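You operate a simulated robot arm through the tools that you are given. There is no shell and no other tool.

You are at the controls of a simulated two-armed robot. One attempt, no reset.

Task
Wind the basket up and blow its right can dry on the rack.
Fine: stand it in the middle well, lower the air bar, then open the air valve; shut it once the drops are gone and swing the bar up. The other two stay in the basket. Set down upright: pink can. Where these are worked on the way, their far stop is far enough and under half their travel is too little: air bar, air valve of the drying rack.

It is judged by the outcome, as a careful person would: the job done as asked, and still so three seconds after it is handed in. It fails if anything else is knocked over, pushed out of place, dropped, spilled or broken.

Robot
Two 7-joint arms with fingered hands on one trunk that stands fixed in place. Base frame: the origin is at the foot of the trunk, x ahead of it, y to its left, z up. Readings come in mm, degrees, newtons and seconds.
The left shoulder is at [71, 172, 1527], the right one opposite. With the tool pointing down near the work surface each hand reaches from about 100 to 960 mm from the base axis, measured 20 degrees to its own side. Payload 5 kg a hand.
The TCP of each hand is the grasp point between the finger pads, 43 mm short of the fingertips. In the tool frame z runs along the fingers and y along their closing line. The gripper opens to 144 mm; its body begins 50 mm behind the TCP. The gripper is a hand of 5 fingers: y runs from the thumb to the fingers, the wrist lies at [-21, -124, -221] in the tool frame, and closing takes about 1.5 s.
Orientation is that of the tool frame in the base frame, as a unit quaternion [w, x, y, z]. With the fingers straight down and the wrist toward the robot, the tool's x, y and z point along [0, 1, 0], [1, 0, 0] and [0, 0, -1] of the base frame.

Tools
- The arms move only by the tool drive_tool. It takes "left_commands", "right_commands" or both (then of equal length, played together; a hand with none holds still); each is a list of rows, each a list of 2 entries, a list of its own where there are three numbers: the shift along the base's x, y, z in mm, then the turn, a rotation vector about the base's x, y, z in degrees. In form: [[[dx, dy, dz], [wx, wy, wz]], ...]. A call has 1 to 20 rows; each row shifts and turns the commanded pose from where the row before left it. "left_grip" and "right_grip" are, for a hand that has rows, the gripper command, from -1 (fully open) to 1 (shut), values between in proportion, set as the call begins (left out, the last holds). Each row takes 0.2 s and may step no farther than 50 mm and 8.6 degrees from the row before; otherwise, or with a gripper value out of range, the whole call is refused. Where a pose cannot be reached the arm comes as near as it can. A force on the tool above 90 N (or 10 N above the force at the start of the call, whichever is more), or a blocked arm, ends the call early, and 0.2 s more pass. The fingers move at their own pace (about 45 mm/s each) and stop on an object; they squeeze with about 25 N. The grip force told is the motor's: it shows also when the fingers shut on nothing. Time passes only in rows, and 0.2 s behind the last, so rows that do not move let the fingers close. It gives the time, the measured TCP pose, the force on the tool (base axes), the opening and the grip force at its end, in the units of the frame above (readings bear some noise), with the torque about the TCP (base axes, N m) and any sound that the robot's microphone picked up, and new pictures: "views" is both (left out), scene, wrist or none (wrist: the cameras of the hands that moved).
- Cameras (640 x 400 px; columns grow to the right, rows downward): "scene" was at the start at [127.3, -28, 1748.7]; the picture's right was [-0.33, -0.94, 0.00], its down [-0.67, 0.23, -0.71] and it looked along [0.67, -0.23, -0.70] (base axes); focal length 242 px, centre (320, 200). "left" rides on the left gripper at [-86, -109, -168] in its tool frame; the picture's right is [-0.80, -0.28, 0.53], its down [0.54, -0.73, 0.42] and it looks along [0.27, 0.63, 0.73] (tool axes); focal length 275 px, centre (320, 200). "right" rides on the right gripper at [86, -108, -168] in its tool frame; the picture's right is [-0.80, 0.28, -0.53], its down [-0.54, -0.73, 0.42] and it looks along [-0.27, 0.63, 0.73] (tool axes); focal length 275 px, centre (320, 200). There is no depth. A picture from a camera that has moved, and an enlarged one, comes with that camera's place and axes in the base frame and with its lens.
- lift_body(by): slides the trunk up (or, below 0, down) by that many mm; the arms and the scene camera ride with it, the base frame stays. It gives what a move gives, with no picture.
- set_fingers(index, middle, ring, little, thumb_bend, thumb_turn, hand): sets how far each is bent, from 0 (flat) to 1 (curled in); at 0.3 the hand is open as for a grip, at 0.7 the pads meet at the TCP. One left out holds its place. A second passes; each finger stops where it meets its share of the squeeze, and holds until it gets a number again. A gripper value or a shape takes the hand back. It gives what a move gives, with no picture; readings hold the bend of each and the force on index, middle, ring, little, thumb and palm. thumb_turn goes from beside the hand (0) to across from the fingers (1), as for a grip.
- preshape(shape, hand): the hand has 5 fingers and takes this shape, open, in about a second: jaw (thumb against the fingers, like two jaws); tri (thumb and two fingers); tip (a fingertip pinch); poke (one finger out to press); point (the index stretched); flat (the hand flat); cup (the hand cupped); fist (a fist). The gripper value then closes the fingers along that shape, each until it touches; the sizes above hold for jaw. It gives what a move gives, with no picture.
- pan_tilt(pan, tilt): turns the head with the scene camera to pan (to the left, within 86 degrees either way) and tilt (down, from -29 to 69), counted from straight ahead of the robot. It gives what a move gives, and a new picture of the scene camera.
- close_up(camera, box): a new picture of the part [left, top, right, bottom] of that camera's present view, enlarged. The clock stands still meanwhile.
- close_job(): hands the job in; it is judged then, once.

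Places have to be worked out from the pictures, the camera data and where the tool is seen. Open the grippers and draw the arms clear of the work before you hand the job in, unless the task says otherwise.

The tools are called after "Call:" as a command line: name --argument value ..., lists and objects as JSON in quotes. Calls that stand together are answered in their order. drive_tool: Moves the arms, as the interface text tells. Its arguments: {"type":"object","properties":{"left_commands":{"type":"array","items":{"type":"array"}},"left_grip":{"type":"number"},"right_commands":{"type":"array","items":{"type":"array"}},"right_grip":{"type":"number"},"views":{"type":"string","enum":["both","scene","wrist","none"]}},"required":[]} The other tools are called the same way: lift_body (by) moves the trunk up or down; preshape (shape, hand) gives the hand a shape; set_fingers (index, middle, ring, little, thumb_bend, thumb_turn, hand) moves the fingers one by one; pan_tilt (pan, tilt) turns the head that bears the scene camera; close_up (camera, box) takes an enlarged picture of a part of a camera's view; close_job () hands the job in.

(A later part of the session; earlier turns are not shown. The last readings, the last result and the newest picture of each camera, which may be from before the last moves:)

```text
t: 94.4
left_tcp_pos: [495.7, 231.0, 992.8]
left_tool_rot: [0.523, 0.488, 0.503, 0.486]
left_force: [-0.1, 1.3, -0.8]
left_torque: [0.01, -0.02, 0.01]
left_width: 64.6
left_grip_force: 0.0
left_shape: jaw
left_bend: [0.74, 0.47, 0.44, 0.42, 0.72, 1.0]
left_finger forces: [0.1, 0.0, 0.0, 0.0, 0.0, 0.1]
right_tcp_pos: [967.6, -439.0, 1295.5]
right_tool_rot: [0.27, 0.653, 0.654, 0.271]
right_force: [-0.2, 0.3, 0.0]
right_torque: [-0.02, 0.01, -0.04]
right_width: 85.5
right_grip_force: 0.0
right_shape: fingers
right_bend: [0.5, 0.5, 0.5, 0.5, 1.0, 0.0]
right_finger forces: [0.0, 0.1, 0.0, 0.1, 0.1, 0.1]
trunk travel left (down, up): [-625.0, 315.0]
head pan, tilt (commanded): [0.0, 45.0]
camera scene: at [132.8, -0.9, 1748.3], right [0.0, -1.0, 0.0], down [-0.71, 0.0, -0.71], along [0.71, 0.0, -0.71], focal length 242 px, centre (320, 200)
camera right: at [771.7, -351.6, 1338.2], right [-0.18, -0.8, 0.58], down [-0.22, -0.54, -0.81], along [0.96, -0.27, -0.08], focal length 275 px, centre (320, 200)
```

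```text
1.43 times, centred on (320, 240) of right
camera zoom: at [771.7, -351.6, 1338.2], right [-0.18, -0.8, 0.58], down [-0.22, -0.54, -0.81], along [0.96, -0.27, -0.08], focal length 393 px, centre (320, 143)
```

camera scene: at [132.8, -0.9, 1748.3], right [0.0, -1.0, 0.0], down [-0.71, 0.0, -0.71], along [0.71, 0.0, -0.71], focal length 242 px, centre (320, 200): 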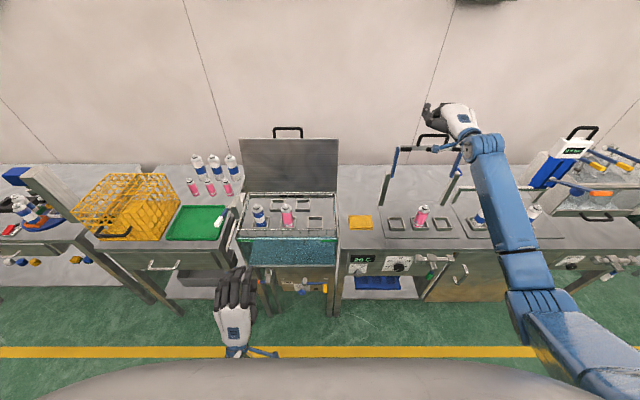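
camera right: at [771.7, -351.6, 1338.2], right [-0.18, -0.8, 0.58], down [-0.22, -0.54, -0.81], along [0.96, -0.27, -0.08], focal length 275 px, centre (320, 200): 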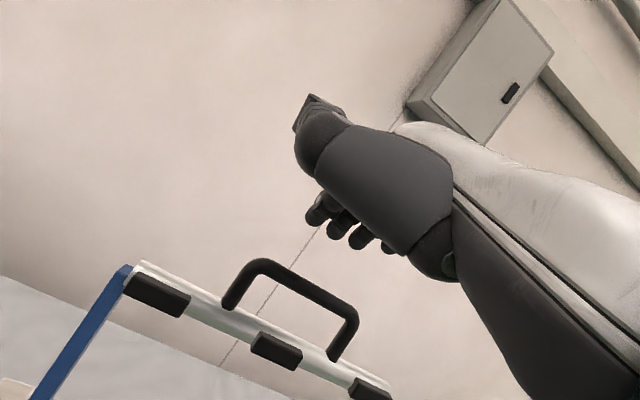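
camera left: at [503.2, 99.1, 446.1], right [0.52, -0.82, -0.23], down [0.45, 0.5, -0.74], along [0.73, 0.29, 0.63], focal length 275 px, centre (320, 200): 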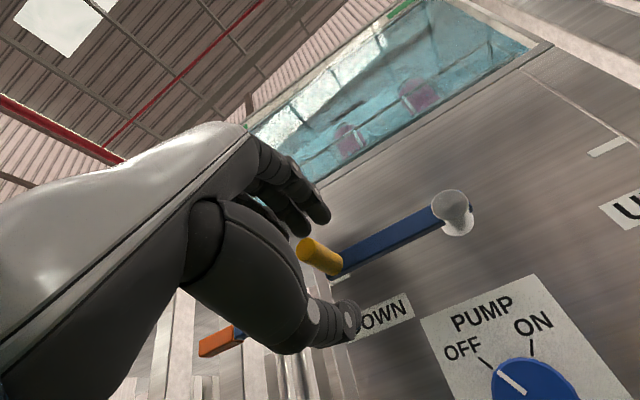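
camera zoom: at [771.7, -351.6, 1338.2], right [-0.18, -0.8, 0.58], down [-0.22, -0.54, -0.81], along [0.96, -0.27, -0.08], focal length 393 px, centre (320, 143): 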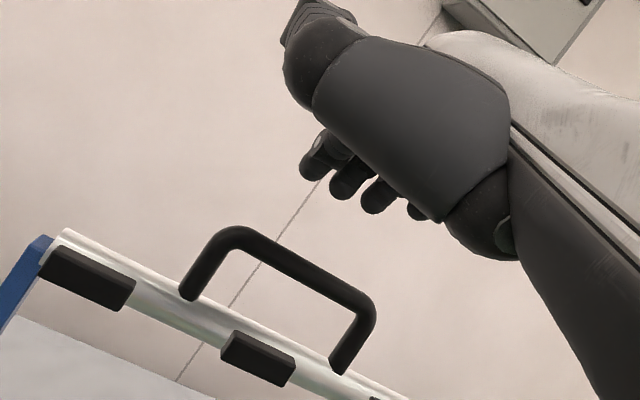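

Refined: the tube is at about [995, −455, 1246], so the fingertips will pass about 30 mm behind it. I'll lower the fingers behind the tube.

Call:
drive_tool --right_commands '[[[4, 0, -14], [0, 0, 0]], [[3, 0, -14], [0, 0, 0]], [[0, 0, -14], [0, 0, 0]], [[0, 0, -12], [0, 0, 0]]]'

Call:
close_up --camera "right" --box '[120, 100, 520, 380]'

Call:
close_up --camera "scene" --box '[390, 100, 510, 200]'

```text
t: 95.4
left_tcp_pos: [496.0, 231.4, 993.1]
left_tool_rot: [0.522, 0.488, 0.503, 0.486]
left_force: [0.2, -0.1, 0.4]
left_torque: [-0.03, -0.01, -0.01]
left_width: 64.4
left_grip_force: 0.1
left_shape: jaw
left_bend: [0.74, 0.47, 0.44, 0.42, 0.72, 1.0]
left_finger forces: [0.1, 0.0, 0.1, 0.0, 0.0, 0.0]
right_tcp_pos: [973.6, -437.2, 1242.1]
right_tool_rot: [0.27, 0.653, 0.653, 0.271]
right_force: [0.2, -0.5, 0.0]
right_torque: [-0.03, -0.03, 0.01]
right_width: 85.3
right_grip_force: 0.0
right_shape: fingers
right_bend: [0.5, 0.5, 0.5, 0.5, 1.0, 0.0]
right_finger forces: [0.0, 0.0, 0.1, 0.0, 0.0, 0.0]
trunk travel left (down, up): [-625.0, 315.0]
head pan, tilt (commanded): [0.0, 45.0]
camera scene: at [131.9, -1.2, 1748.4], right [0.0, -1.0, 0.0], down [-0.71, 0.0, -0.71], along [0.71, 0.0, -0.71], focal length 242 px, centre (320, 200)
camera right: at [778.7, -350.8, 1284.5], right [-0.18, -0.8, 0.58], down [-0.21, -0.54, -0.81], along [0.96, -0.27, -0.08], focal length 275 px, centre (320, 200)
```

scene: 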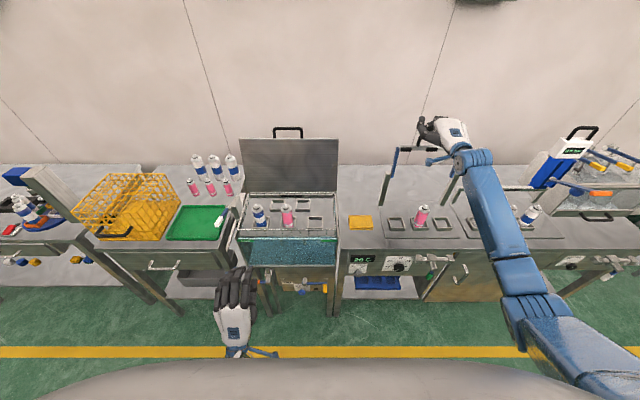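
right: 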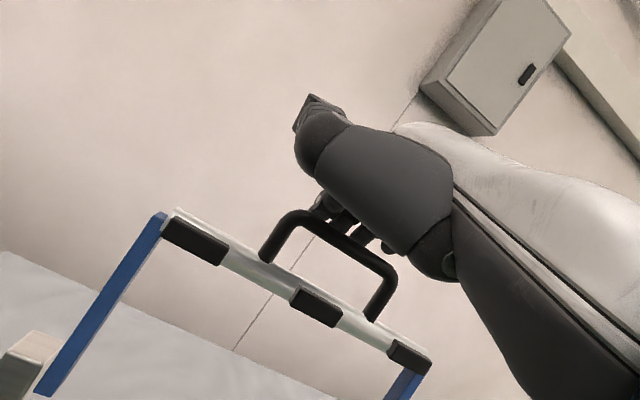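

```text
1.43 times, centred on (320, 240) of right
camera zoom: at [778.7, -350.8, 1284.5], right [-0.18, -0.8, 0.58], down [-0.21, -0.54, -0.81], along [0.96, -0.27, -0.08], focal length 393 px, centre (320, 143)
```

zoom: 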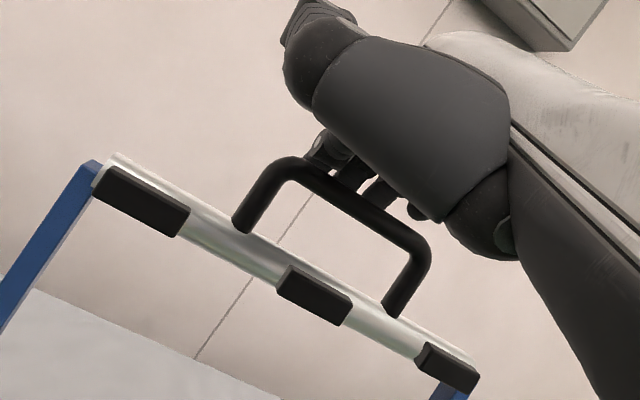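

```text
4.00 times, centred on (450, 150) of scene
camera zoom: at [131.9, -1.2, 1748.4], right [0.0, -1.0, 0.0], down [-0.71, 0.0, -0.71], along [0.71, 0.0, -0.71], focal length 967 px, centre (-200, 400)
```

zoom: 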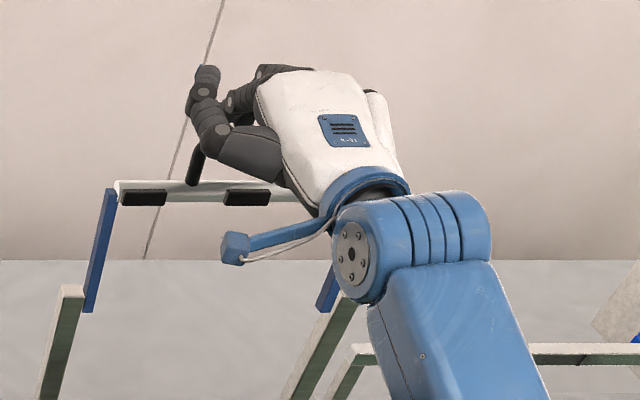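

The fingertips are behind the tube. I'll curl the four fingers a bit more to close the hook against it.

Call:
set_fingers --hand "right" --index 0.62 --middle 0.62 --ring 0.62 --little 0.62

Call:
close_up --camera "right" --box '[120, 100, 520, 380]'

```text
t: 96.4
left_tcp_pos: [495.8, 232.0, 992.9]
left_tool_rot: [0.522, 0.488, 0.502, 0.486]
left_force: [0.1, -0.4, -0.4]
left_torque: [-0.01, -0.01, -0.01]
left_width: 64.5
left_grip_force: 0.0
left_shape: jaw
left_bend: [0.74, 0.47, 0.44, 0.42, 0.72, 1.0]
left_finger forces: [0.0, 0.1, 0.1, 0.0, 0.0, 0.0]
right_tcp_pos: [974.2, -438.0, 1242.2]
right_tool_rot: [0.271, 0.654, 0.653, 0.27]
right_force: [1.4, 0.3, 1.7]
right_torque: [-0.11, 0.01, 0.03]
right_width: 89.9
right_grip_force: 0.8
right_shape: fingers
right_bend: [0.62, 0.62, 0.62, 0.61, 1.0, 0.0]
right_finger forces: [0.0, 0.0, 0.1, 1.5, 0.1, 0.1]
trunk travel left (down, up): [-625.0, 315.0]
head pan, tilt (commanded): [0.0, 45.0]
```

```text
1.43 times, centred on (320, 240) of right
camera zoom: at [778.4, -350.9, 1284.7], right [-0.18, -0.8, 0.58], down [-0.21, -0.54, -0.81], along [0.96, -0.27, -0.08], focal length 393 px, centre (320, 143)
```

zoom: 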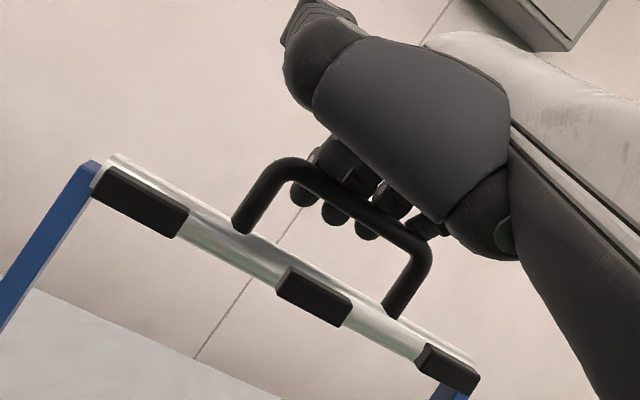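

The hook touches the tube. I'll pull the handle toward the robot along its arc for the first ~25° and check.

Call:
drive_tool --right_commands '[[[-7.4, 0, 0.9], [0, 0, 0]], [[-7.4, 0, 0.9], [0, 0, 0]], [[-7.4, 0, 0.3], [0, 0, 0]], [[-7.4, 0, 0.2], [0, 0, 0]], [[-7.4, 0, -0.4], [0, 0, 0]], [[-7.4, 0, -0.4], [0, 0, 0]], [[-7.4, 0, -1.0], [0, 0, 0]], [[-7.4, 0, -1.0], [0, 0, 0]], [[-7.2, 0, -1.7], [0, 0, 0]], [[-7.2, 0, -1.7], [0, 0, 0]]]'

Call:
close_up --camera "right" --box '[120, 100, 520, 380]'

Call:
close_up --camera "scene" --box '[380, 110, 500, 210]'

```text
t: 98.6
left_tcp_pos: [495.3, 231.5, 993.0]
left_tool_rot: [0.523, 0.487, 0.503, 0.486]
left_force: [-0.2, -0.3, 0.2]
left_torque: [-0.02, 0.0, -0.02]
left_width: 64.5
left_grip_force: 0.1
left_shape: jaw
left_bend: [0.74, 0.47, 0.44, 0.42, 0.72, 1.0]
left_finger forces: [0.0, 0.0, 0.1, 0.0, 0.0, 0.0]
right_tcp_pos: [899.1, -439.0, 1236.1]
right_tool_rot: [0.27, 0.654, 0.653, 0.27]
right_force: [-0.2, 0.4, -0.4]
right_torque: [0.04, -0.04, 0.0]
right_width: 89.6
right_grip_force: 0.1
right_shape: fingers
right_bend: [0.62, 0.62, 0.62, 0.62, 1.0, 0.0]
right_finger forces: [0.1, 0.0, 0.0, 0.1, 0.0, 0.0]
trunk travel left (down, up): [-625.0, 315.0]
head pan, tilt (commanded): [0.0, 45.0]
camera scene: at [131.1, -1.2, 1748.5], right [0.0, -1.0, 0.0], down [-0.71, 0.0, -0.71], along [0.71, 0.0, -0.71], focal length 242 px, centre (320, 200)
camera right: at [704.0, -351.4, 1280.7], right [-0.18, -0.8, 0.58], down [-0.21, -0.54, -0.81], along [0.96, -0.27, -0.08], focal length 275 px, centre (320, 200)
```

scene: 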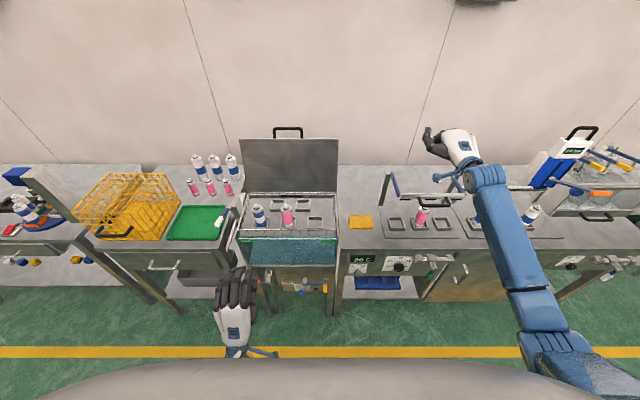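
right: 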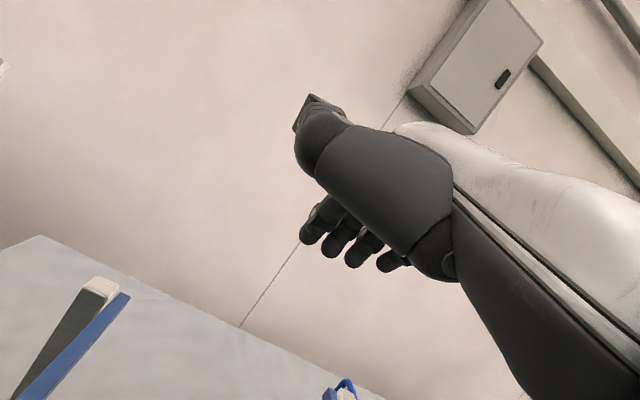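

```text
1.43 times, centred on (320, 240) of right
camera zoom: at [704.0, -351.4, 1280.7], right [-0.18, -0.8, 0.58], down [-0.21, -0.54, -0.81], along [0.96, -0.27, -0.08], focal length 393 px, centre (320, 143)
```

zoom: 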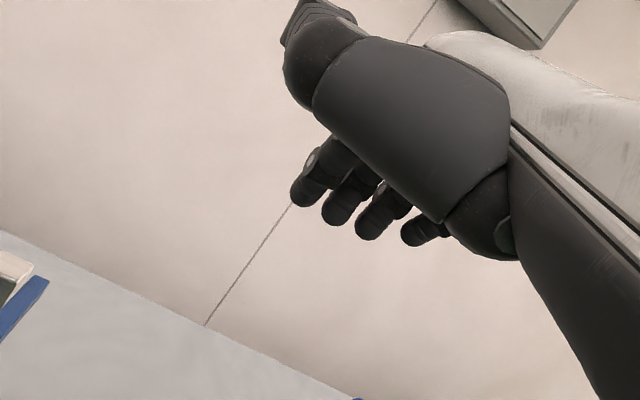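

```text
4.00 times, centred on (440, 160) of scene
camera zoom: at [131.1, -1.2, 1748.5], right [0.0, -1.0, 0.0], down [-0.71, 0.0, -0.71], along [0.71, 0.0, -0.71], focal length 967 px, centre (-160, 360)
```

zoom: 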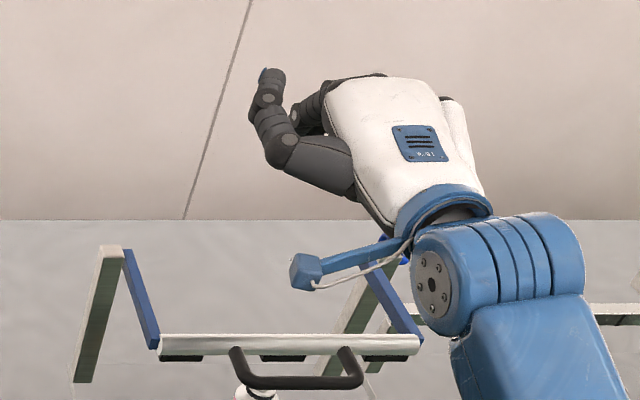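

The bar went over top and swung down by itself to its lowered position. I'll draw the hand back and inspect the bar and can.

Call:
drive_tool --right_commands '[[[-30, -10, 10], [0, 0, 0]], [[-35, -20, 0], [0, 0, 0]], [[-35, -20, 0], [0, 0, 0]], [[-35, -20, 0], [0, 0, 0]], [[-35, -20, 0], [0, 0, 0]], [[-35, -20, 0], [0, 0, 0]], [[-35, -20, 0], [0, 0, 0]]]'

Call:
close_up --camera "scene" --box '[370, 150, 490, 260]'

Call:
close_up --camera "scene" --box '[400, 240, 480, 310]'

```text
t: 100.2
left_tcp_pos: [493.6, 231.1, 994.3]
left_tool_rot: [0.522, 0.488, 0.502, 0.487]
left_force: [-1.3, -0.1, 0.7]
left_torque: [0.01, 0.04, -0.02]
left_width: 64.5
left_grip_force: 0.1
left_shape: jaw
left_bend: [0.74, 0.47, 0.44, 0.42, 0.72, 1.0]
left_finger forces: [0.0, 0.1, 0.1, 0.0, 0.1, 0.0]
right_tcp_pos: [659.4, -567.2, 1249.9]
right_tool_rot: [0.271, 0.653, 0.653, 0.272]
right_force: [-0.2, -0.2, 0.4]
right_torque: [0.02, 0.01, 0.0]
right_width: 89.9
right_grip_force: 0.1
right_shape: fingers
right_bend: [0.62, 0.62, 0.62, 0.62, 1.0, 0.0]
right_finger forces: [0.0, 0.0, 0.0, 0.0, 0.0, 0.1]
trunk travel left (down, up): [-625.0, 315.0]
head pan, tilt (commanded): [0.0, 45.0]
camera scene: at [128.7, -1.8, 1748.7], right [0.0, -1.0, 0.0], down [-0.71, 0.0, -0.71], along [0.71, 0.0, -0.71], focal length 242 px, centre (320, 200)
camera right: at [463.2, -480.9, 1291.4], right [-0.18, -0.8, 0.58], down [-0.21, -0.54, -0.81], along [0.96, -0.27, -0.07], focal length 275 px, centre (320, 200)
```

scene: 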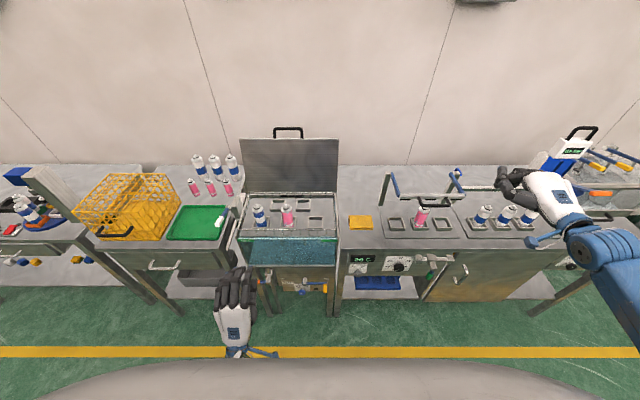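
right: 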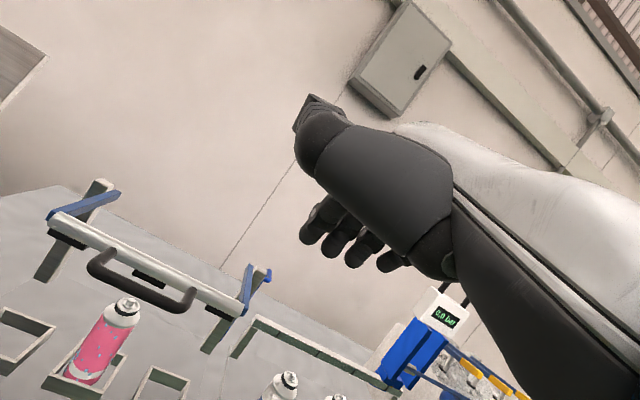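

```text
3.64 times, centred on (430, 205) of scene
camera zoom: at [128.7, -1.8, 1748.7], right [0.0, -1.0, 0.0], down [-0.71, 0.0, -0.71], along [0.71, 0.0, -0.71], focal length 880 px, centre (-80, 182)
```

zoom: 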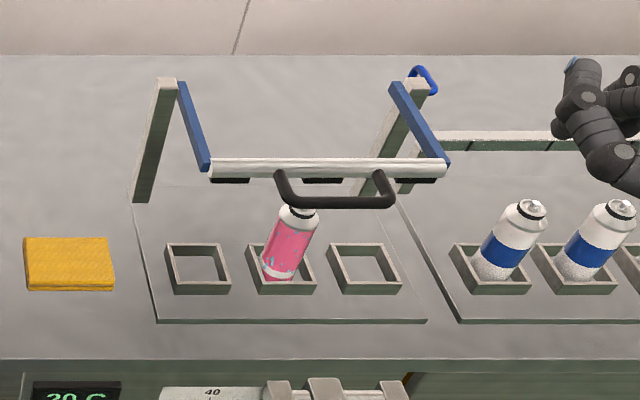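

```text
5.71 times, centred on (440, 275) of scene
camera zoom: at [128.7, -1.8, 1748.7], right [0.0, -1.0, 0.0], down [-0.71, 0.0, -0.71], along [0.71, 0.0, -0.71], focal length 1382 px, centre (-366, -229)
```

zoom: 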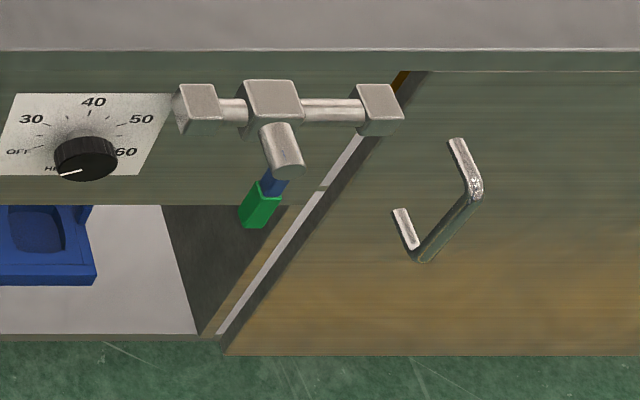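

The bar is fully down over the upright can. The air valve's green lever hangs straight down from a stem near y≈−491, z≈800 (tip z≈718, x≈655), and the pipe is horizontal, so it is closed. I'll pull the right hand back and lower the trunk to work on it.

Call:
drive_tool --right_commands '[[[-35, -5, -10], [0, 0, 0]], [[-35, -5, -10], [0, 0, 0]], [[-35, -5, -10], [0, 0, 0]], [[-35, -5, -10], [0, 0, 0]], [[-20, 0, -10], [0, 0, 0]]]' --views "none"

Call:
lift_body --by -380

Call:
pan_tilt --pan -35 --tilt 30

Call:
close_up --camera "scene" --box '[240, 140, 440, 290]'

```text
t: 101.4
left_tcp_pos: [494.8, 229.5, 992.6]
left_tool_rot: [0.523, 0.487, 0.503, 0.487]
left_force: [-0.9, 0.7, 1.0]
left_torque: [-0.03, 0.02, 0.02]
left_width: 64.7
left_grip_force: 0.0
left_shape: jaw
left_bend: [0.74, 0.47, 0.44, 0.42, 0.72, 1.0]
left_finger forces: [0.0, 0.0, 0.0, 0.0, 0.0, 0.1]
right_tcp_pos: [498.7, -588.8, 1198.5]
right_tool_rot: [0.271, 0.652, 0.654, 0.271]
right_force: [-0.2, 0.6, 0.7]
right_torque: [-0.03, -0.01, -0.01]
right_width: 89.5
right_grip_force: 0.1
right_shape: fingers
right_bend: [0.62, 0.62, 0.62, 0.62, 1.0, 0.0]
right_finger forces: [0.0, 0.1, 0.0, 0.0, 0.0, 0.0]
trunk travel left (down, up): [-625.0, 315.0]
head pan, tilt (commanded): [0.0, 45.0]
```

```text
t: 105.1
left_tcp_pos: [496.5, 231.0, 613.2]
left_tool_rot: [0.522, 0.486, 0.504, 0.487]
left_force: [-0.3, -0.4, -0.4]
left_torque: [0.0, -0.03, 0.01]
left_width: 64.6
left_grip_force: 0.2
left_shape: jaw
left_bend: [0.74, 0.47, 0.44, 0.42, 0.72, 1.0]
left_finger forces: [0.0, 0.0, 0.0, 0.0, 0.0, 0.1]
right_tcp_pos: [499.6, -588.0, 817.7]
right_tool_rot: [0.271, 0.653, 0.653, 0.271]
right_force: [0.1, -0.4, -0.2]
right_torque: [0.02, 0.04, -0.02]
right_width: 89.9
right_grip_force: 0.1
right_shape: fingers
right_bend: [0.62, 0.62, 0.62, 0.62, 1.0, 0.0]
right_finger forces: [0.1, 0.1, 0.0, 0.1, 0.0, 0.0]
trunk travel left (down, up): [-245.0, 695.0]
head pan, tilt (commanded): [0.0, 45.0]
```

```text
t: 106.1
left_tcp_pos: [495.3, 231.0, 612.1]
left_tool_rot: [0.522, 0.487, 0.503, 0.487]
left_force: [0.0, 1.3, -0.5]
left_torque: [-0.03, -0.01, -0.01]
left_width: 64.3
left_grip_force: 0.0
left_shape: jaw
left_bend: [0.74, 0.47, 0.44, 0.42, 0.72, 1.0]
left_finger forces: [0.1, 0.1, 0.1, 0.1, 0.0, 0.0]
right_tcp_pos: [499.6, -587.5, 818.4]
right_tool_rot: [0.27, 0.653, 0.654, 0.271]
right_force: [0.3, 0.4, 1.1]
right_torque: [0.02, -0.01, 0.04]
right_width: 89.9
right_grip_force: 0.1
right_shape: fingers
right_bend: [0.62, 0.62, 0.62, 0.62, 1.0, 0.0]
right_finger forces: [0.0, 0.1, 0.1, 0.1, 0.1, 0.1]
trunk travel left (down, up): [-245.0, 695.0]
head pan, tilt (commanded): [-35.0, 30.0]
camera scene: at [124.1, -53.0, 1391.0], right [-0.57, -0.82, 0.0], down [-0.41, 0.29, -0.87], along [0.71, -0.5, -0.5], focal length 242 px, centre (320, 200)
```

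scene: 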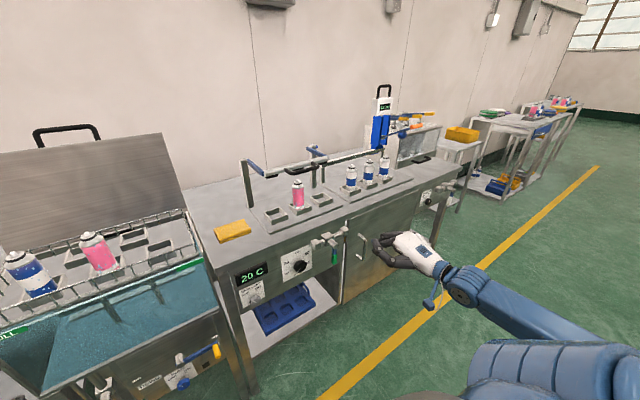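

```text
2.67 times, centred on (340, 215) of scene
camera zoom: at [124.1, -53.0, 1391.0], right [-0.57, -0.82, 0.0], down [-0.41, 0.29, -0.87], along [0.71, -0.5, -0.5], focal length 645 px, centre (267, 160)
```

zoom: 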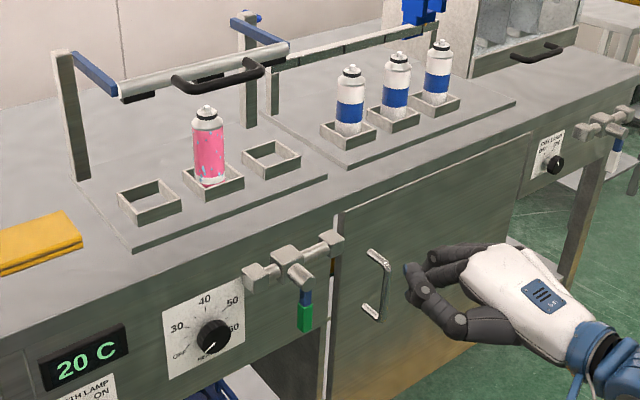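

I'll zoom in on the valve for its exact shape.

Call:
close_up --camera "scene" --box '[315, 220, 375, 270]'

Call:
close_up --camera "scene" --box '[410, 180, 460, 220]'

```text
8.00 times, centred on (345, 245) of scene
camera zoom: at [124.1, -53.0, 1391.0], right [-0.57, -0.82, 0.0], down [-0.41, 0.29, -0.87], along [0.71, -0.5, -0.5], focal length 1935 px, centre (120, -160)
```

zoom: 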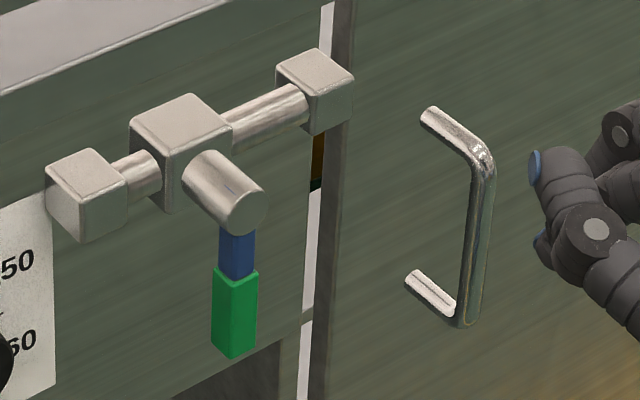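

```text
10.00 times, centred on (435, 200) of scene
camera zoom: at [124.1, -53.0, 1391.0], right [-0.57, -0.82, 0.0], down [-0.41, 0.29, -0.87], along [0.71, -0.5, -0.5], focal length 2419 px, centre (-830, 200)
```

zoom: 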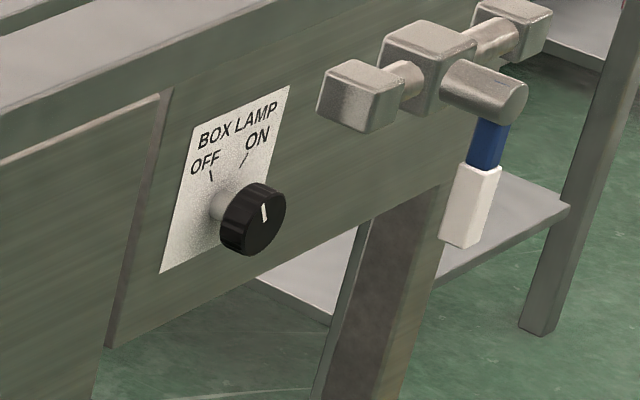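

The stem axis is at about y≈−495, z≈800, with the lever from there down to z≈703 at x≈665. I'll pitch the hand fully forward, shut the fingers into a wedge, and stay well in front of the panel.

Call:
preshape --shape "jaw" --hand "right"

Call:
drive_tool --right_commands '[[[0, 5, -10], [0, -8, 0]], [[0, 5, -15], [0, -8, 0]], [[0, 8, -15], [0, -8, 0]], [[5, 8, -15], [0, -8, 0]], [[10, 5, -15], [0, -8, 0]], [[15, 5, -15], [0, -5, 0]], [[15, 5, -8], [0, 0, 0]], [[10, 2, 0], [0, 0, 0]]]' --right_grip 1.0

Call:
close_up --camera "scene" --box '[260, 180, 460, 330]'

```text
t: 107.0
left_tcp_pos: [494.4, 231.4, 613.8]
left_tool_rot: [0.522, 0.487, 0.504, 0.487]
left_force: [0.7, 0.1, 0.4]
left_torque: [0.0, -0.02, 0.02]
left_width: 64.3
left_grip_force: 0.0
left_shape: jaw
left_bend: [0.74, 0.47, 0.44, 0.42, 0.72, 1.0]
left_finger forces: [0.0, 0.0, 0.0, 0.0, 0.0, 0.1]
right_tcp_pos: [499.7, -588.4, 817.7]
right_tool_rot: [0.27, 0.653, 0.654, 0.271]
right_force: [0.5, -1.1, 0.6]
right_torque: [0.0, 0.01, -0.01]
right_width: 143.8
right_grip_force: 0.1
right_shape: jaw
right_bend: [0.3, 0.3, 0.3, 0.3, 0.3, 0.97]
right_finger forces: [0.0, 0.0, 0.0, 0.0, 0.1, 0.0]
trunk travel left (down, up): [-245.0, 695.0]
head pan, tilt (commanded): [-35.0, 30.0]
```

```text
t: 108.8
left_tcp_pos: [495.9, 231.2, 612.3]
left_tool_rot: [0.522, 0.488, 0.502, 0.486]
left_force: [0.3, -0.8, 0.0]
left_torque: [0.01, 0.02, 0.0]
left_width: 64.4
left_grip_force: 0.1
left_shape: jaw
left_bend: [0.74, 0.47, 0.44, 0.42, 0.72, 1.0]
left_finger forces: [0.1, 0.0, 0.1, 0.0, 0.1, 0.0]
right_tcp_pos: [553.8, -546.1, 724.1]
right_tool_rot: [0.501, 0.5, 0.499, 0.5]
right_force: [-0.3, 0.0, -0.3]
right_torque: [0.02, 0.0, 0.01]
right_width: 0.1
right_grip_force: 1.9
right_shape: jaw
right_bend: [0.7, 0.7, 0.7, 0.7, 0.58, 1.0]
right_finger forces: [0.0, 0.1, 0.1, 0.1, 0.0, 0.1]
trunk travel left (down, up): [-245.0, 695.0]
head pan, tilt (commanded): [-35.0, 30.0]
camera scene: at [124.4, -53.0, 1391.0], right [-0.57, -0.82, 0.0], down [-0.41, 0.29, -0.87], along [0.71, -0.5, -0.5], focal length 242 px, centre (320, 200)
camera right: at [386.9, -458.0, 616.8], right [-0.53, -0.8, 0.28], down [0.42, -0.54, -0.73], along [0.73, -0.27, 0.63], focal length 275 px, centre (320, 200)
```

scene: 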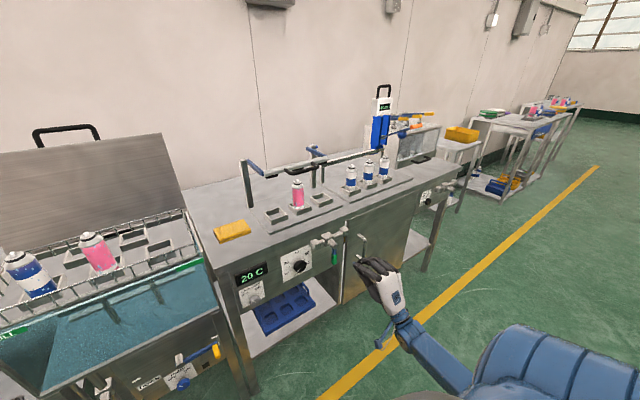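
right: 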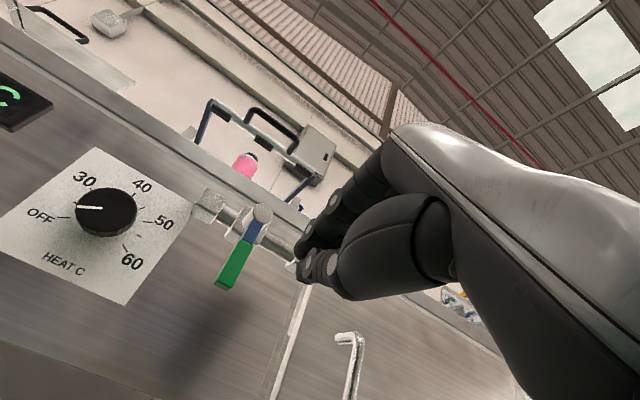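

```text
2.67 times, centred on (360, 255) of scene
camera zoom: at [124.4, -53.0, 1391.0], right [-0.57, -0.82, 0.0], down [-0.41, 0.29, -0.87], along [0.71, -0.5, -0.5], focal length 645 px, centre (213, 53)
```

zoom: 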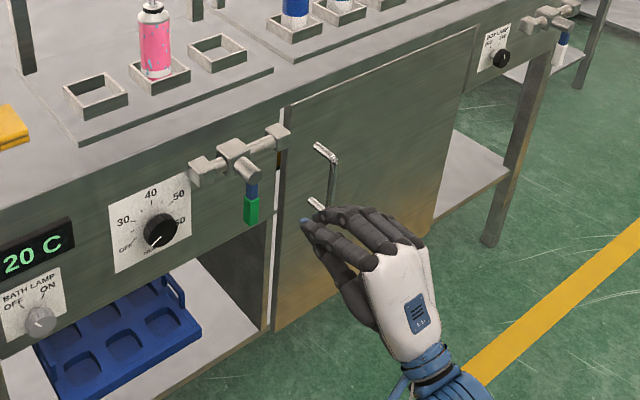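

The wrist camera agrees (lever at y≈−498, tip z≈698, axis z≈793). I'll move forward beside the lever, on its right.

Call:
drive_tool --right_commands '[[[22, 0, 0], [0, 0, 0]], [[22, 0, 0], [0, 0, 0]], [[22, 0, 0], [0, 0, 0]], [[20, 0, 0], [0, 0, 0]]]'

Call:
close_up --camera "scene" --box '[310, 210, 410, 290]'

Call:
close_up --camera "right" --box '[180, 150, 400, 330]'

```text
t: 109.8
left_tcp_pos: [495.8, 230.5, 612.9]
left_tool_rot: [0.522, 0.488, 0.503, 0.486]
left_force: [-0.4, 0.0, 0.6]
left_torque: [0.0, 0.0, 0.02]
left_width: 64.2
left_grip_force: 0.1
left_shape: jaw
left_bend: [0.74, 0.47, 0.44, 0.42, 0.72, 1.0]
left_finger forces: [0.1, 0.1, 0.1, 0.0, 0.0, 0.0]
right_tcp_pos: [640.9, -545.0, 723.9]
right_tool_rot: [0.5, 0.501, 0.5, 0.499]
right_force: [-0.4, 0.2, 0.3]
right_torque: [-0.04, -0.04, 0.0]
right_width: 0.0
right_grip_force: 25.3
right_shape: jaw
right_bend: [0.7, 0.7, 0.7, 0.7, 0.59, 1.0]
right_finger forces: [0.0, 0.1, 0.1, 0.0, 0.0, 0.0]
trunk travel left (down, up): [-245.0, 695.0]
head pan, tilt (commanded): [-35.0, 30.0]
camera scene: at [124.6, -53.0, 1391.0], right [-0.57, -0.82, 0.0], down [-0.41, 0.29, -0.87], along [0.71, -0.5, -0.5], focal length 242 px, centre (320, 200)
camera right: at [472.9, -457.3, 616.2], right [-0.53, -0.8, 0.28], down [0.42, -0.54, -0.73], along [0.73, -0.27, 0.62], focal length 275 px, centre (320, 200)
```

scene: 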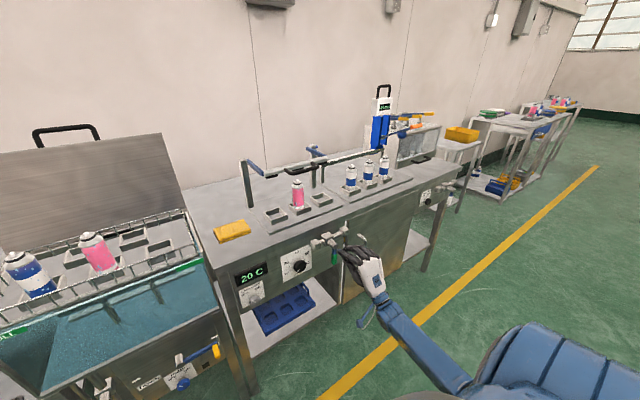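
right: 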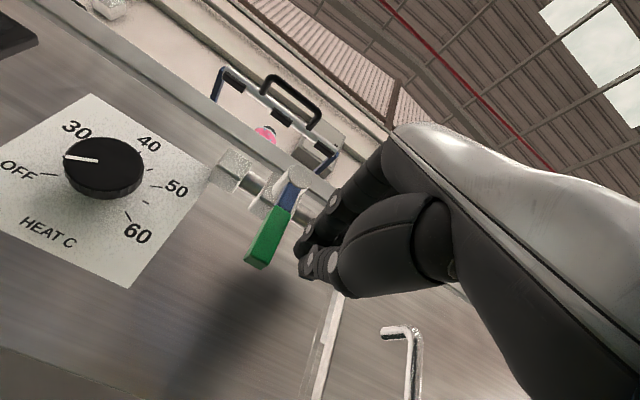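

```text
5.00 times, centred on (360, 250) of scene
camera zoom: at [124.6, -53.0, 1391.0], right [-0.57, -0.82, 0.0], down [-0.41, 0.29, -0.87], along [0.71, -0.5, -0.5], focal length 1209 px, centre (120, -50)
```

zoom: 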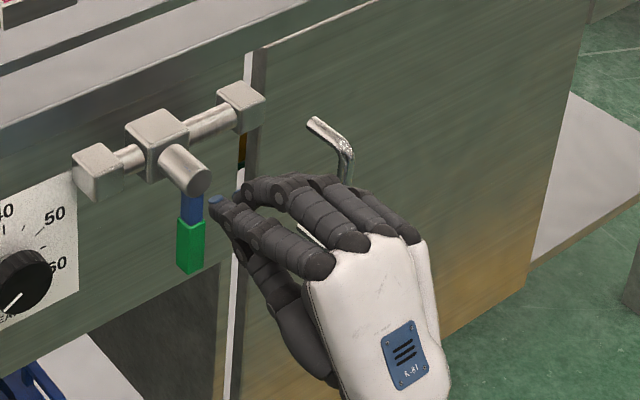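

```text
2.22 times, centred on (290, 240) of right
camera zoom: at [472.9, -457.3, 616.2], right [-0.53, -0.8, 0.28], down [0.42, -0.54, -0.73], along [0.73, -0.27, 0.62], focal length 612 px, centre (387, 111)
```

zoom: 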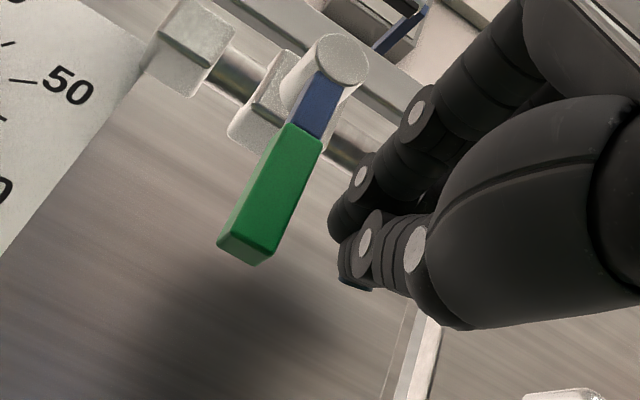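

The closed fingertips sit just right of the lever. I'll push left gently in small steps and watch both the force and the lever.

Call:
drive_tool --right_commands '[[[0, 6, 0], [0, 0, 0]], [[0, 6, 0], [0, 0, 0]], [[0, 5, 0], [0, 0, 0]], [[0, 5, 0], [0, 0, 0]], [[0, 4, 0], [0, 0, 0]]]' --views "none"

Call:
close_up --camera "right" --box '[180, 150, 400, 330]'

Call:
close_up --camera "scene" --box '[310, 210, 410, 290]'

```text
t: 111.0
left_tcp_pos: [494.9, 229.1, 614.0]
left_tool_rot: [0.522, 0.488, 0.502, 0.487]
left_force: [-0.5, 0.0, 0.6]
left_torque: [-0.01, -0.01, 0.0]
left_width: 64.5
left_grip_force: 0.1
left_shape: jaw
left_bend: [0.74, 0.47, 0.44, 0.42, 0.72, 1.0]
left_finger forces: [0.0, 0.0, 0.0, 0.1, 0.0, 0.0]
right_tcp_pos: [640.5, -524.4, 724.8]
right_tool_rot: [0.501, 0.502, 0.498, 0.499]
right_force: [-0.8, -30.3, 1.2]
right_torque: [0.31, -0.03, -0.61]
right_width: 0.0
right_grip_force: 25.5
right_shape: jaw
right_bend: [0.7, 0.7, 0.7, 0.7, 0.59, 1.0]
right_finger forces: [47.6, 0.0, 0.0, 0.0, 0.1, 0.0]
trunk travel left (down, up): [-245.0, 695.0]
head pan, tilt (commanded): [-35.0, 30.0]
```

```text
2.22 times, centred on (290, 240) of right
camera zoom: at [472.7, -435.8, 616.5], right [-0.54, -0.79, 0.28], down [0.42, -0.54, -0.73], along [0.73, -0.27, 0.63], focal length 612 px, centre (387, 111)
```

zoom: 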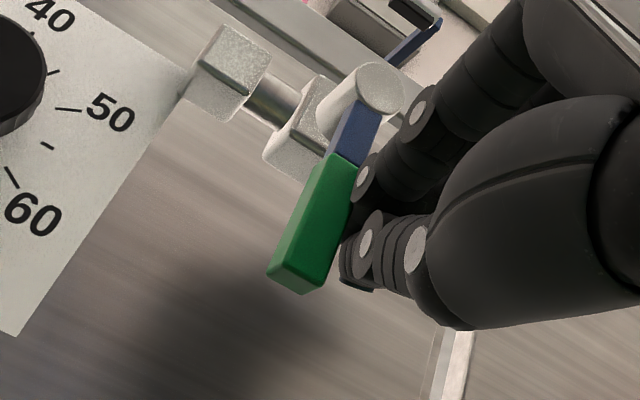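

```text
5.00 times, centred on (360, 250) of scene
camera zoom: at [123.9, -56.4, 1391.0], right [-0.58, -0.82, 0.0], down [-0.41, 0.29, -0.87], along [0.71, -0.5, -0.5], focal length 1209 px, centre (120, -50)
```

zoom: 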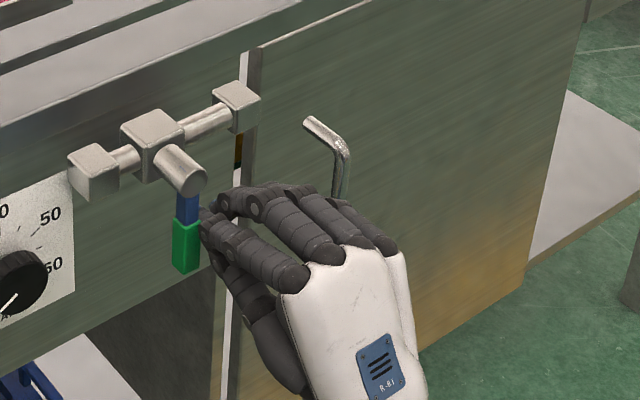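

Pushing left meets 30 N with no lever movement, so that side is its closed stop and it must open to the right. I'll back off, go round to the lever's left side, and use only the index finger extended.

Call:
drive_tool --right_commands '[[[0, -10, 0], [0, 0, 0]], [[0, -8, 0], [0, 0, 0]], [[-25, 0, 0], [0, 0, 0]], [[-25, 0, 0], [0, 0, 0]], [[-25, 0, 0], [0, 0, 0]], [[-20, 15, 0], [0, 0, 0]], [[0, 20, 0], [0, 0, 0]], [[0, 20, 0], [0, 0, 0]], [[0, 15, 0], [0, 0, 0]]]' --views "none"

Call:
set_fingers --hand "right" --index 0.65 --middle 1.0 --ring 1.0 --little 1.0 --thumb_bend 0.3 --thumb_turn 1.0

Call:
close_up --camera "right" --box '[100, 100, 480, 360]'

Call:
close_up --camera "scene" --box '[300, 210, 420, 300]'

```text
t: 113.0
left_tcp_pos: [495.9, 231.0, 612.6]
left_tool_rot: [0.522, 0.488, 0.502, 0.486]
left_force: [-0.3, -0.3, -0.7]
left_torque: [0.01, 0.03, -0.01]
left_width: 64.5
left_grip_force: 0.0
left_shape: jaw
left_bend: [0.74, 0.47, 0.44, 0.42, 0.72, 1.0]
left_finger forces: [0.1, 0.0, 0.0, 0.0, 0.1, 0.1]
right_tcp_pos: [544.2, -467.6, 723.9]
right_tool_rot: [0.499, 0.5, 0.501, 0.5]
right_force: [-0.3, 0.4, 0.2]
right_torque: [-0.04, -0.01, 0.01]
right_width: 0.2
right_grip_force: 25.2
right_shape: jaw
right_bend: [0.7, 0.7, 0.7, 0.7, 0.59, 1.0]
right_finger forces: [0.1, 0.1, 0.0, 0.1, 0.0, 0.1]
trunk travel left (down, up): [-245.0, 695.0]
head pan, tilt (commanded): [-35.0, 30.0]
```

```text
t: 114.0
left_tcp_pos: [496.4, 232.2, 614.2]
left_tool_rot: [0.521, 0.488, 0.503, 0.487]
left_force: [0.1, 0.3, -0.1]
left_torque: [-0.01, -0.03, -0.04]
left_width: 64.4
left_grip_force: 0.1
left_shape: jaw
left_bend: [0.74, 0.47, 0.44, 0.42, 0.72, 1.0]
left_finger forces: [0.0, 0.0, 0.0, 0.1, 0.0, 0.1]
right_tcp_pos: [544.1, -468.0, 724.4]
right_tool_rot: [0.5, 0.5, 0.5, 0.5]
right_force: [0.0, -0.6, 1.1]
right_torque: [-0.02, -0.02, 0.01]
right_width: 86.8
right_grip_force: 0.0
right_shape: fingers
right_bend: [0.65, 1.0, 1.0, 1.0, 0.3, 0.98]
right_finger forces: [0.0, 0.0, 0.0, 0.0, 0.1, 0.0]
trunk travel left (down, up): [-245.0, 695.0]
head pan, tilt (commanded): [-35.0, 30.0]
```

```text
1.54 times, centred on (290, 230) of right
camera zoom: at [377.4, -380.2, 616.3], right [-0.53, -0.8, 0.28], down [0.42, -0.54, -0.73], along [0.73, -0.27, 0.63], focal length 424 px, centre (366, 154)
```

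zoom: 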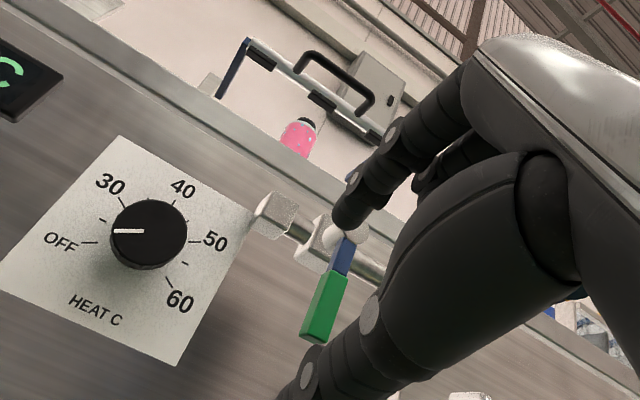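

```text
4.44 times, centred on (360, 255) of scene
camera zoom: at [124.1, -52.9, 1391.1], right [-0.57, -0.82, 0.0], down [-0.41, 0.29, -0.87], along [0.71, -0.5, -0.5], focal length 1075 px, centre (142, -44)
```

zoom: 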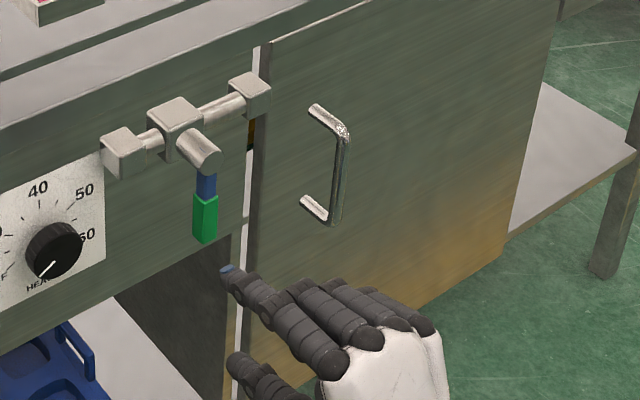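

The index finger now points out alone, with its tip about 30 mm above the TCP line. I'll lower about 22 mm, advance on the lever's left side, and check.

Call:
drive_tool --right_commands '[[[0, 0, -11], [0, 0, 0]], [[0, 0, -11], [0, 0, 0]], [[24, 0, 0], [0, 0, 0]], [[24, 0, 0], [0, 0, 0]], [[24, 0, 0], [0, 0, 0]], [[22, 0, 0], [0, 0, 0]]]' --views "none"

Call:
close_up --camera "right" --box '[160, 110, 440, 320]'

Call:
close_up --camera "scene" --box '[300, 210, 420, 300]'

```text
t: 115.4
left_tcp_pos: [496.1, 231.7, 612.9]
left_tool_rot: [0.522, 0.488, 0.503, 0.487]
left_force: [0.7, 0.3, 0.0]
left_torque: [-0.01, 0.01, -0.01]
left_width: 64.5
left_grip_force: 0.1
left_shape: jaw
left_bend: [0.74, 0.47, 0.44, 0.42, 0.72, 1.0]
left_finger forces: [0.1, 0.0, 0.1, 0.0, 0.0, 0.0]
right_tcp_pos: [640.1, -467.5, 701.3]
right_tool_rot: [0.5, 0.5, 0.5, 0.5]
right_force: [-0.4, 0.0, -1.0]
right_torque: [0.02, 0.0, 0.0]
right_width: 86.8
right_grip_force: 0.1
right_shape: fingers
right_bend: [0.65, 1.0, 1.0, 1.0, 0.3, 0.98]
right_finger forces: [0.1, 0.0, 0.1, 0.0, 0.1, 0.0]
trunk travel left (down, up): [-245.0, 695.0]
head pan, tilt (commanded): [-35.0, 30.0]
```

```text
1.90 times, centred on (300, 215) of right
camera zoom: at [471.8, -380.6, 593.8], right [-0.53, -0.8, 0.28], down [0.42, -0.54, -0.73], along [0.73, -0.27, 0.63], focal length 524 px, centre (358, 171)
```

zoom: 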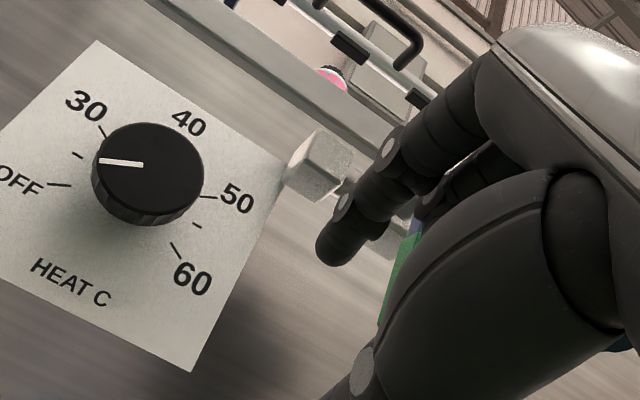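

```text
4.44 times, centred on (360, 255) of scene
camera zoom: at [124.6, -53.0, 1391.0], right [-0.57, -0.82, 0.0], down [-0.41, 0.29, -0.87], along [0.71, -0.5, -0.5], focal length 1075 px, centre (142, -44)
```

zoom: 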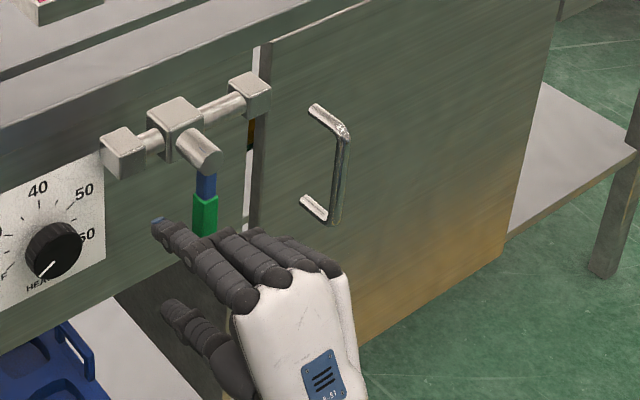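

The index finger is on the lever's left side. I'll push right in small steps.

Call:
drive_tool --right_commands '[[[0, -7, 0], [0, 0, 0]], [[0, -7, 0], [0, 0, 0]], [[0, -6, 0], [0, 0, 0]], [[0, -6, 0], [0, 0, 0]], [[0, -5, 0], [0, 0, 0]]]' --views "none"

Call:
close_up --camera "scene" --box '[300, 210, 420, 300]'

Call:
close_up --camera "right" --box '[160, 110, 440, 320]'

```text
t: 116.6
left_tcp_pos: [496.0, 231.0, 612.5]
left_tool_rot: [0.522, 0.488, 0.503, 0.487]
left_force: [-0.4, -0.6, 0.1]
left_torque: [-0.02, 0.0, 0.0]
left_width: 64.5
left_grip_force: 0.0
left_shape: jaw
left_bend: [0.74, 0.47, 0.44, 0.42, 0.72, 1.0]
left_finger forces: [0.0, 0.1, 0.0, 0.0, 0.0, 0.1]
right_tcp_pos: [639.4, -498.8, 702.2]
right_tool_rot: [0.5, 0.501, 0.5, 0.499]
right_force: [-0.6, 1.6, -0.7]
right_torque: [-0.04, 0.06, 0.04]
right_width: 86.3
right_grip_force: 1.0
right_shape: fingers
right_bend: [0.65, 1.0, 1.0, 1.0, 0.3, 0.98]
right_finger forces: [2.1, 0.0, 0.1, 0.0, 0.0, 0.1]
trunk travel left (down, up): [-245.0, 695.0]
head pan, tilt (commanded): [-35.0, 30.0]
```

```text
4.44 times, centred on (360, 255) of scene
camera zoom: at [124.2, -52.9, 1391.0], right [-0.57, -0.82, 0.0], down [-0.41, 0.29, -0.87], along [0.71, -0.5, -0.5], focal length 1075 px, centre (142, -44)
```

zoom: 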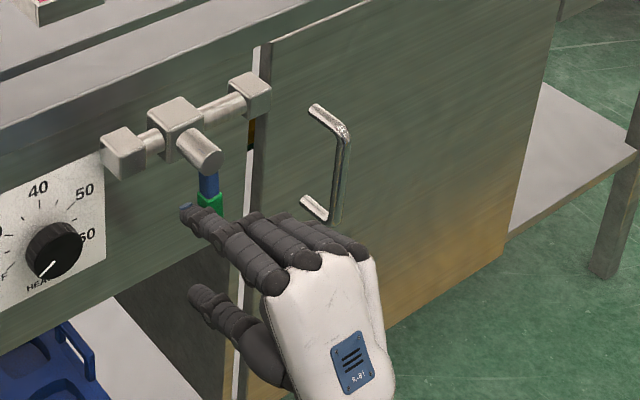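

```text
1.90 times, centred on (300, 215) of right
camera zoom: at [471.5, -410.9, 594.7], right [-0.53, -0.8, 0.28], down [0.42, -0.54, -0.73], along [0.73, -0.27, 0.63], focal length 524 px, centre (358, 171)
```

zoom: 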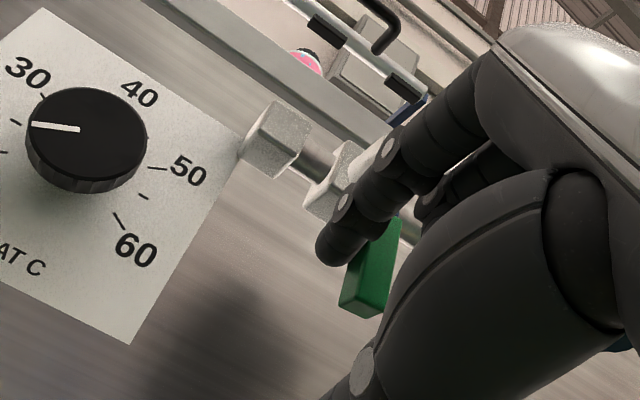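

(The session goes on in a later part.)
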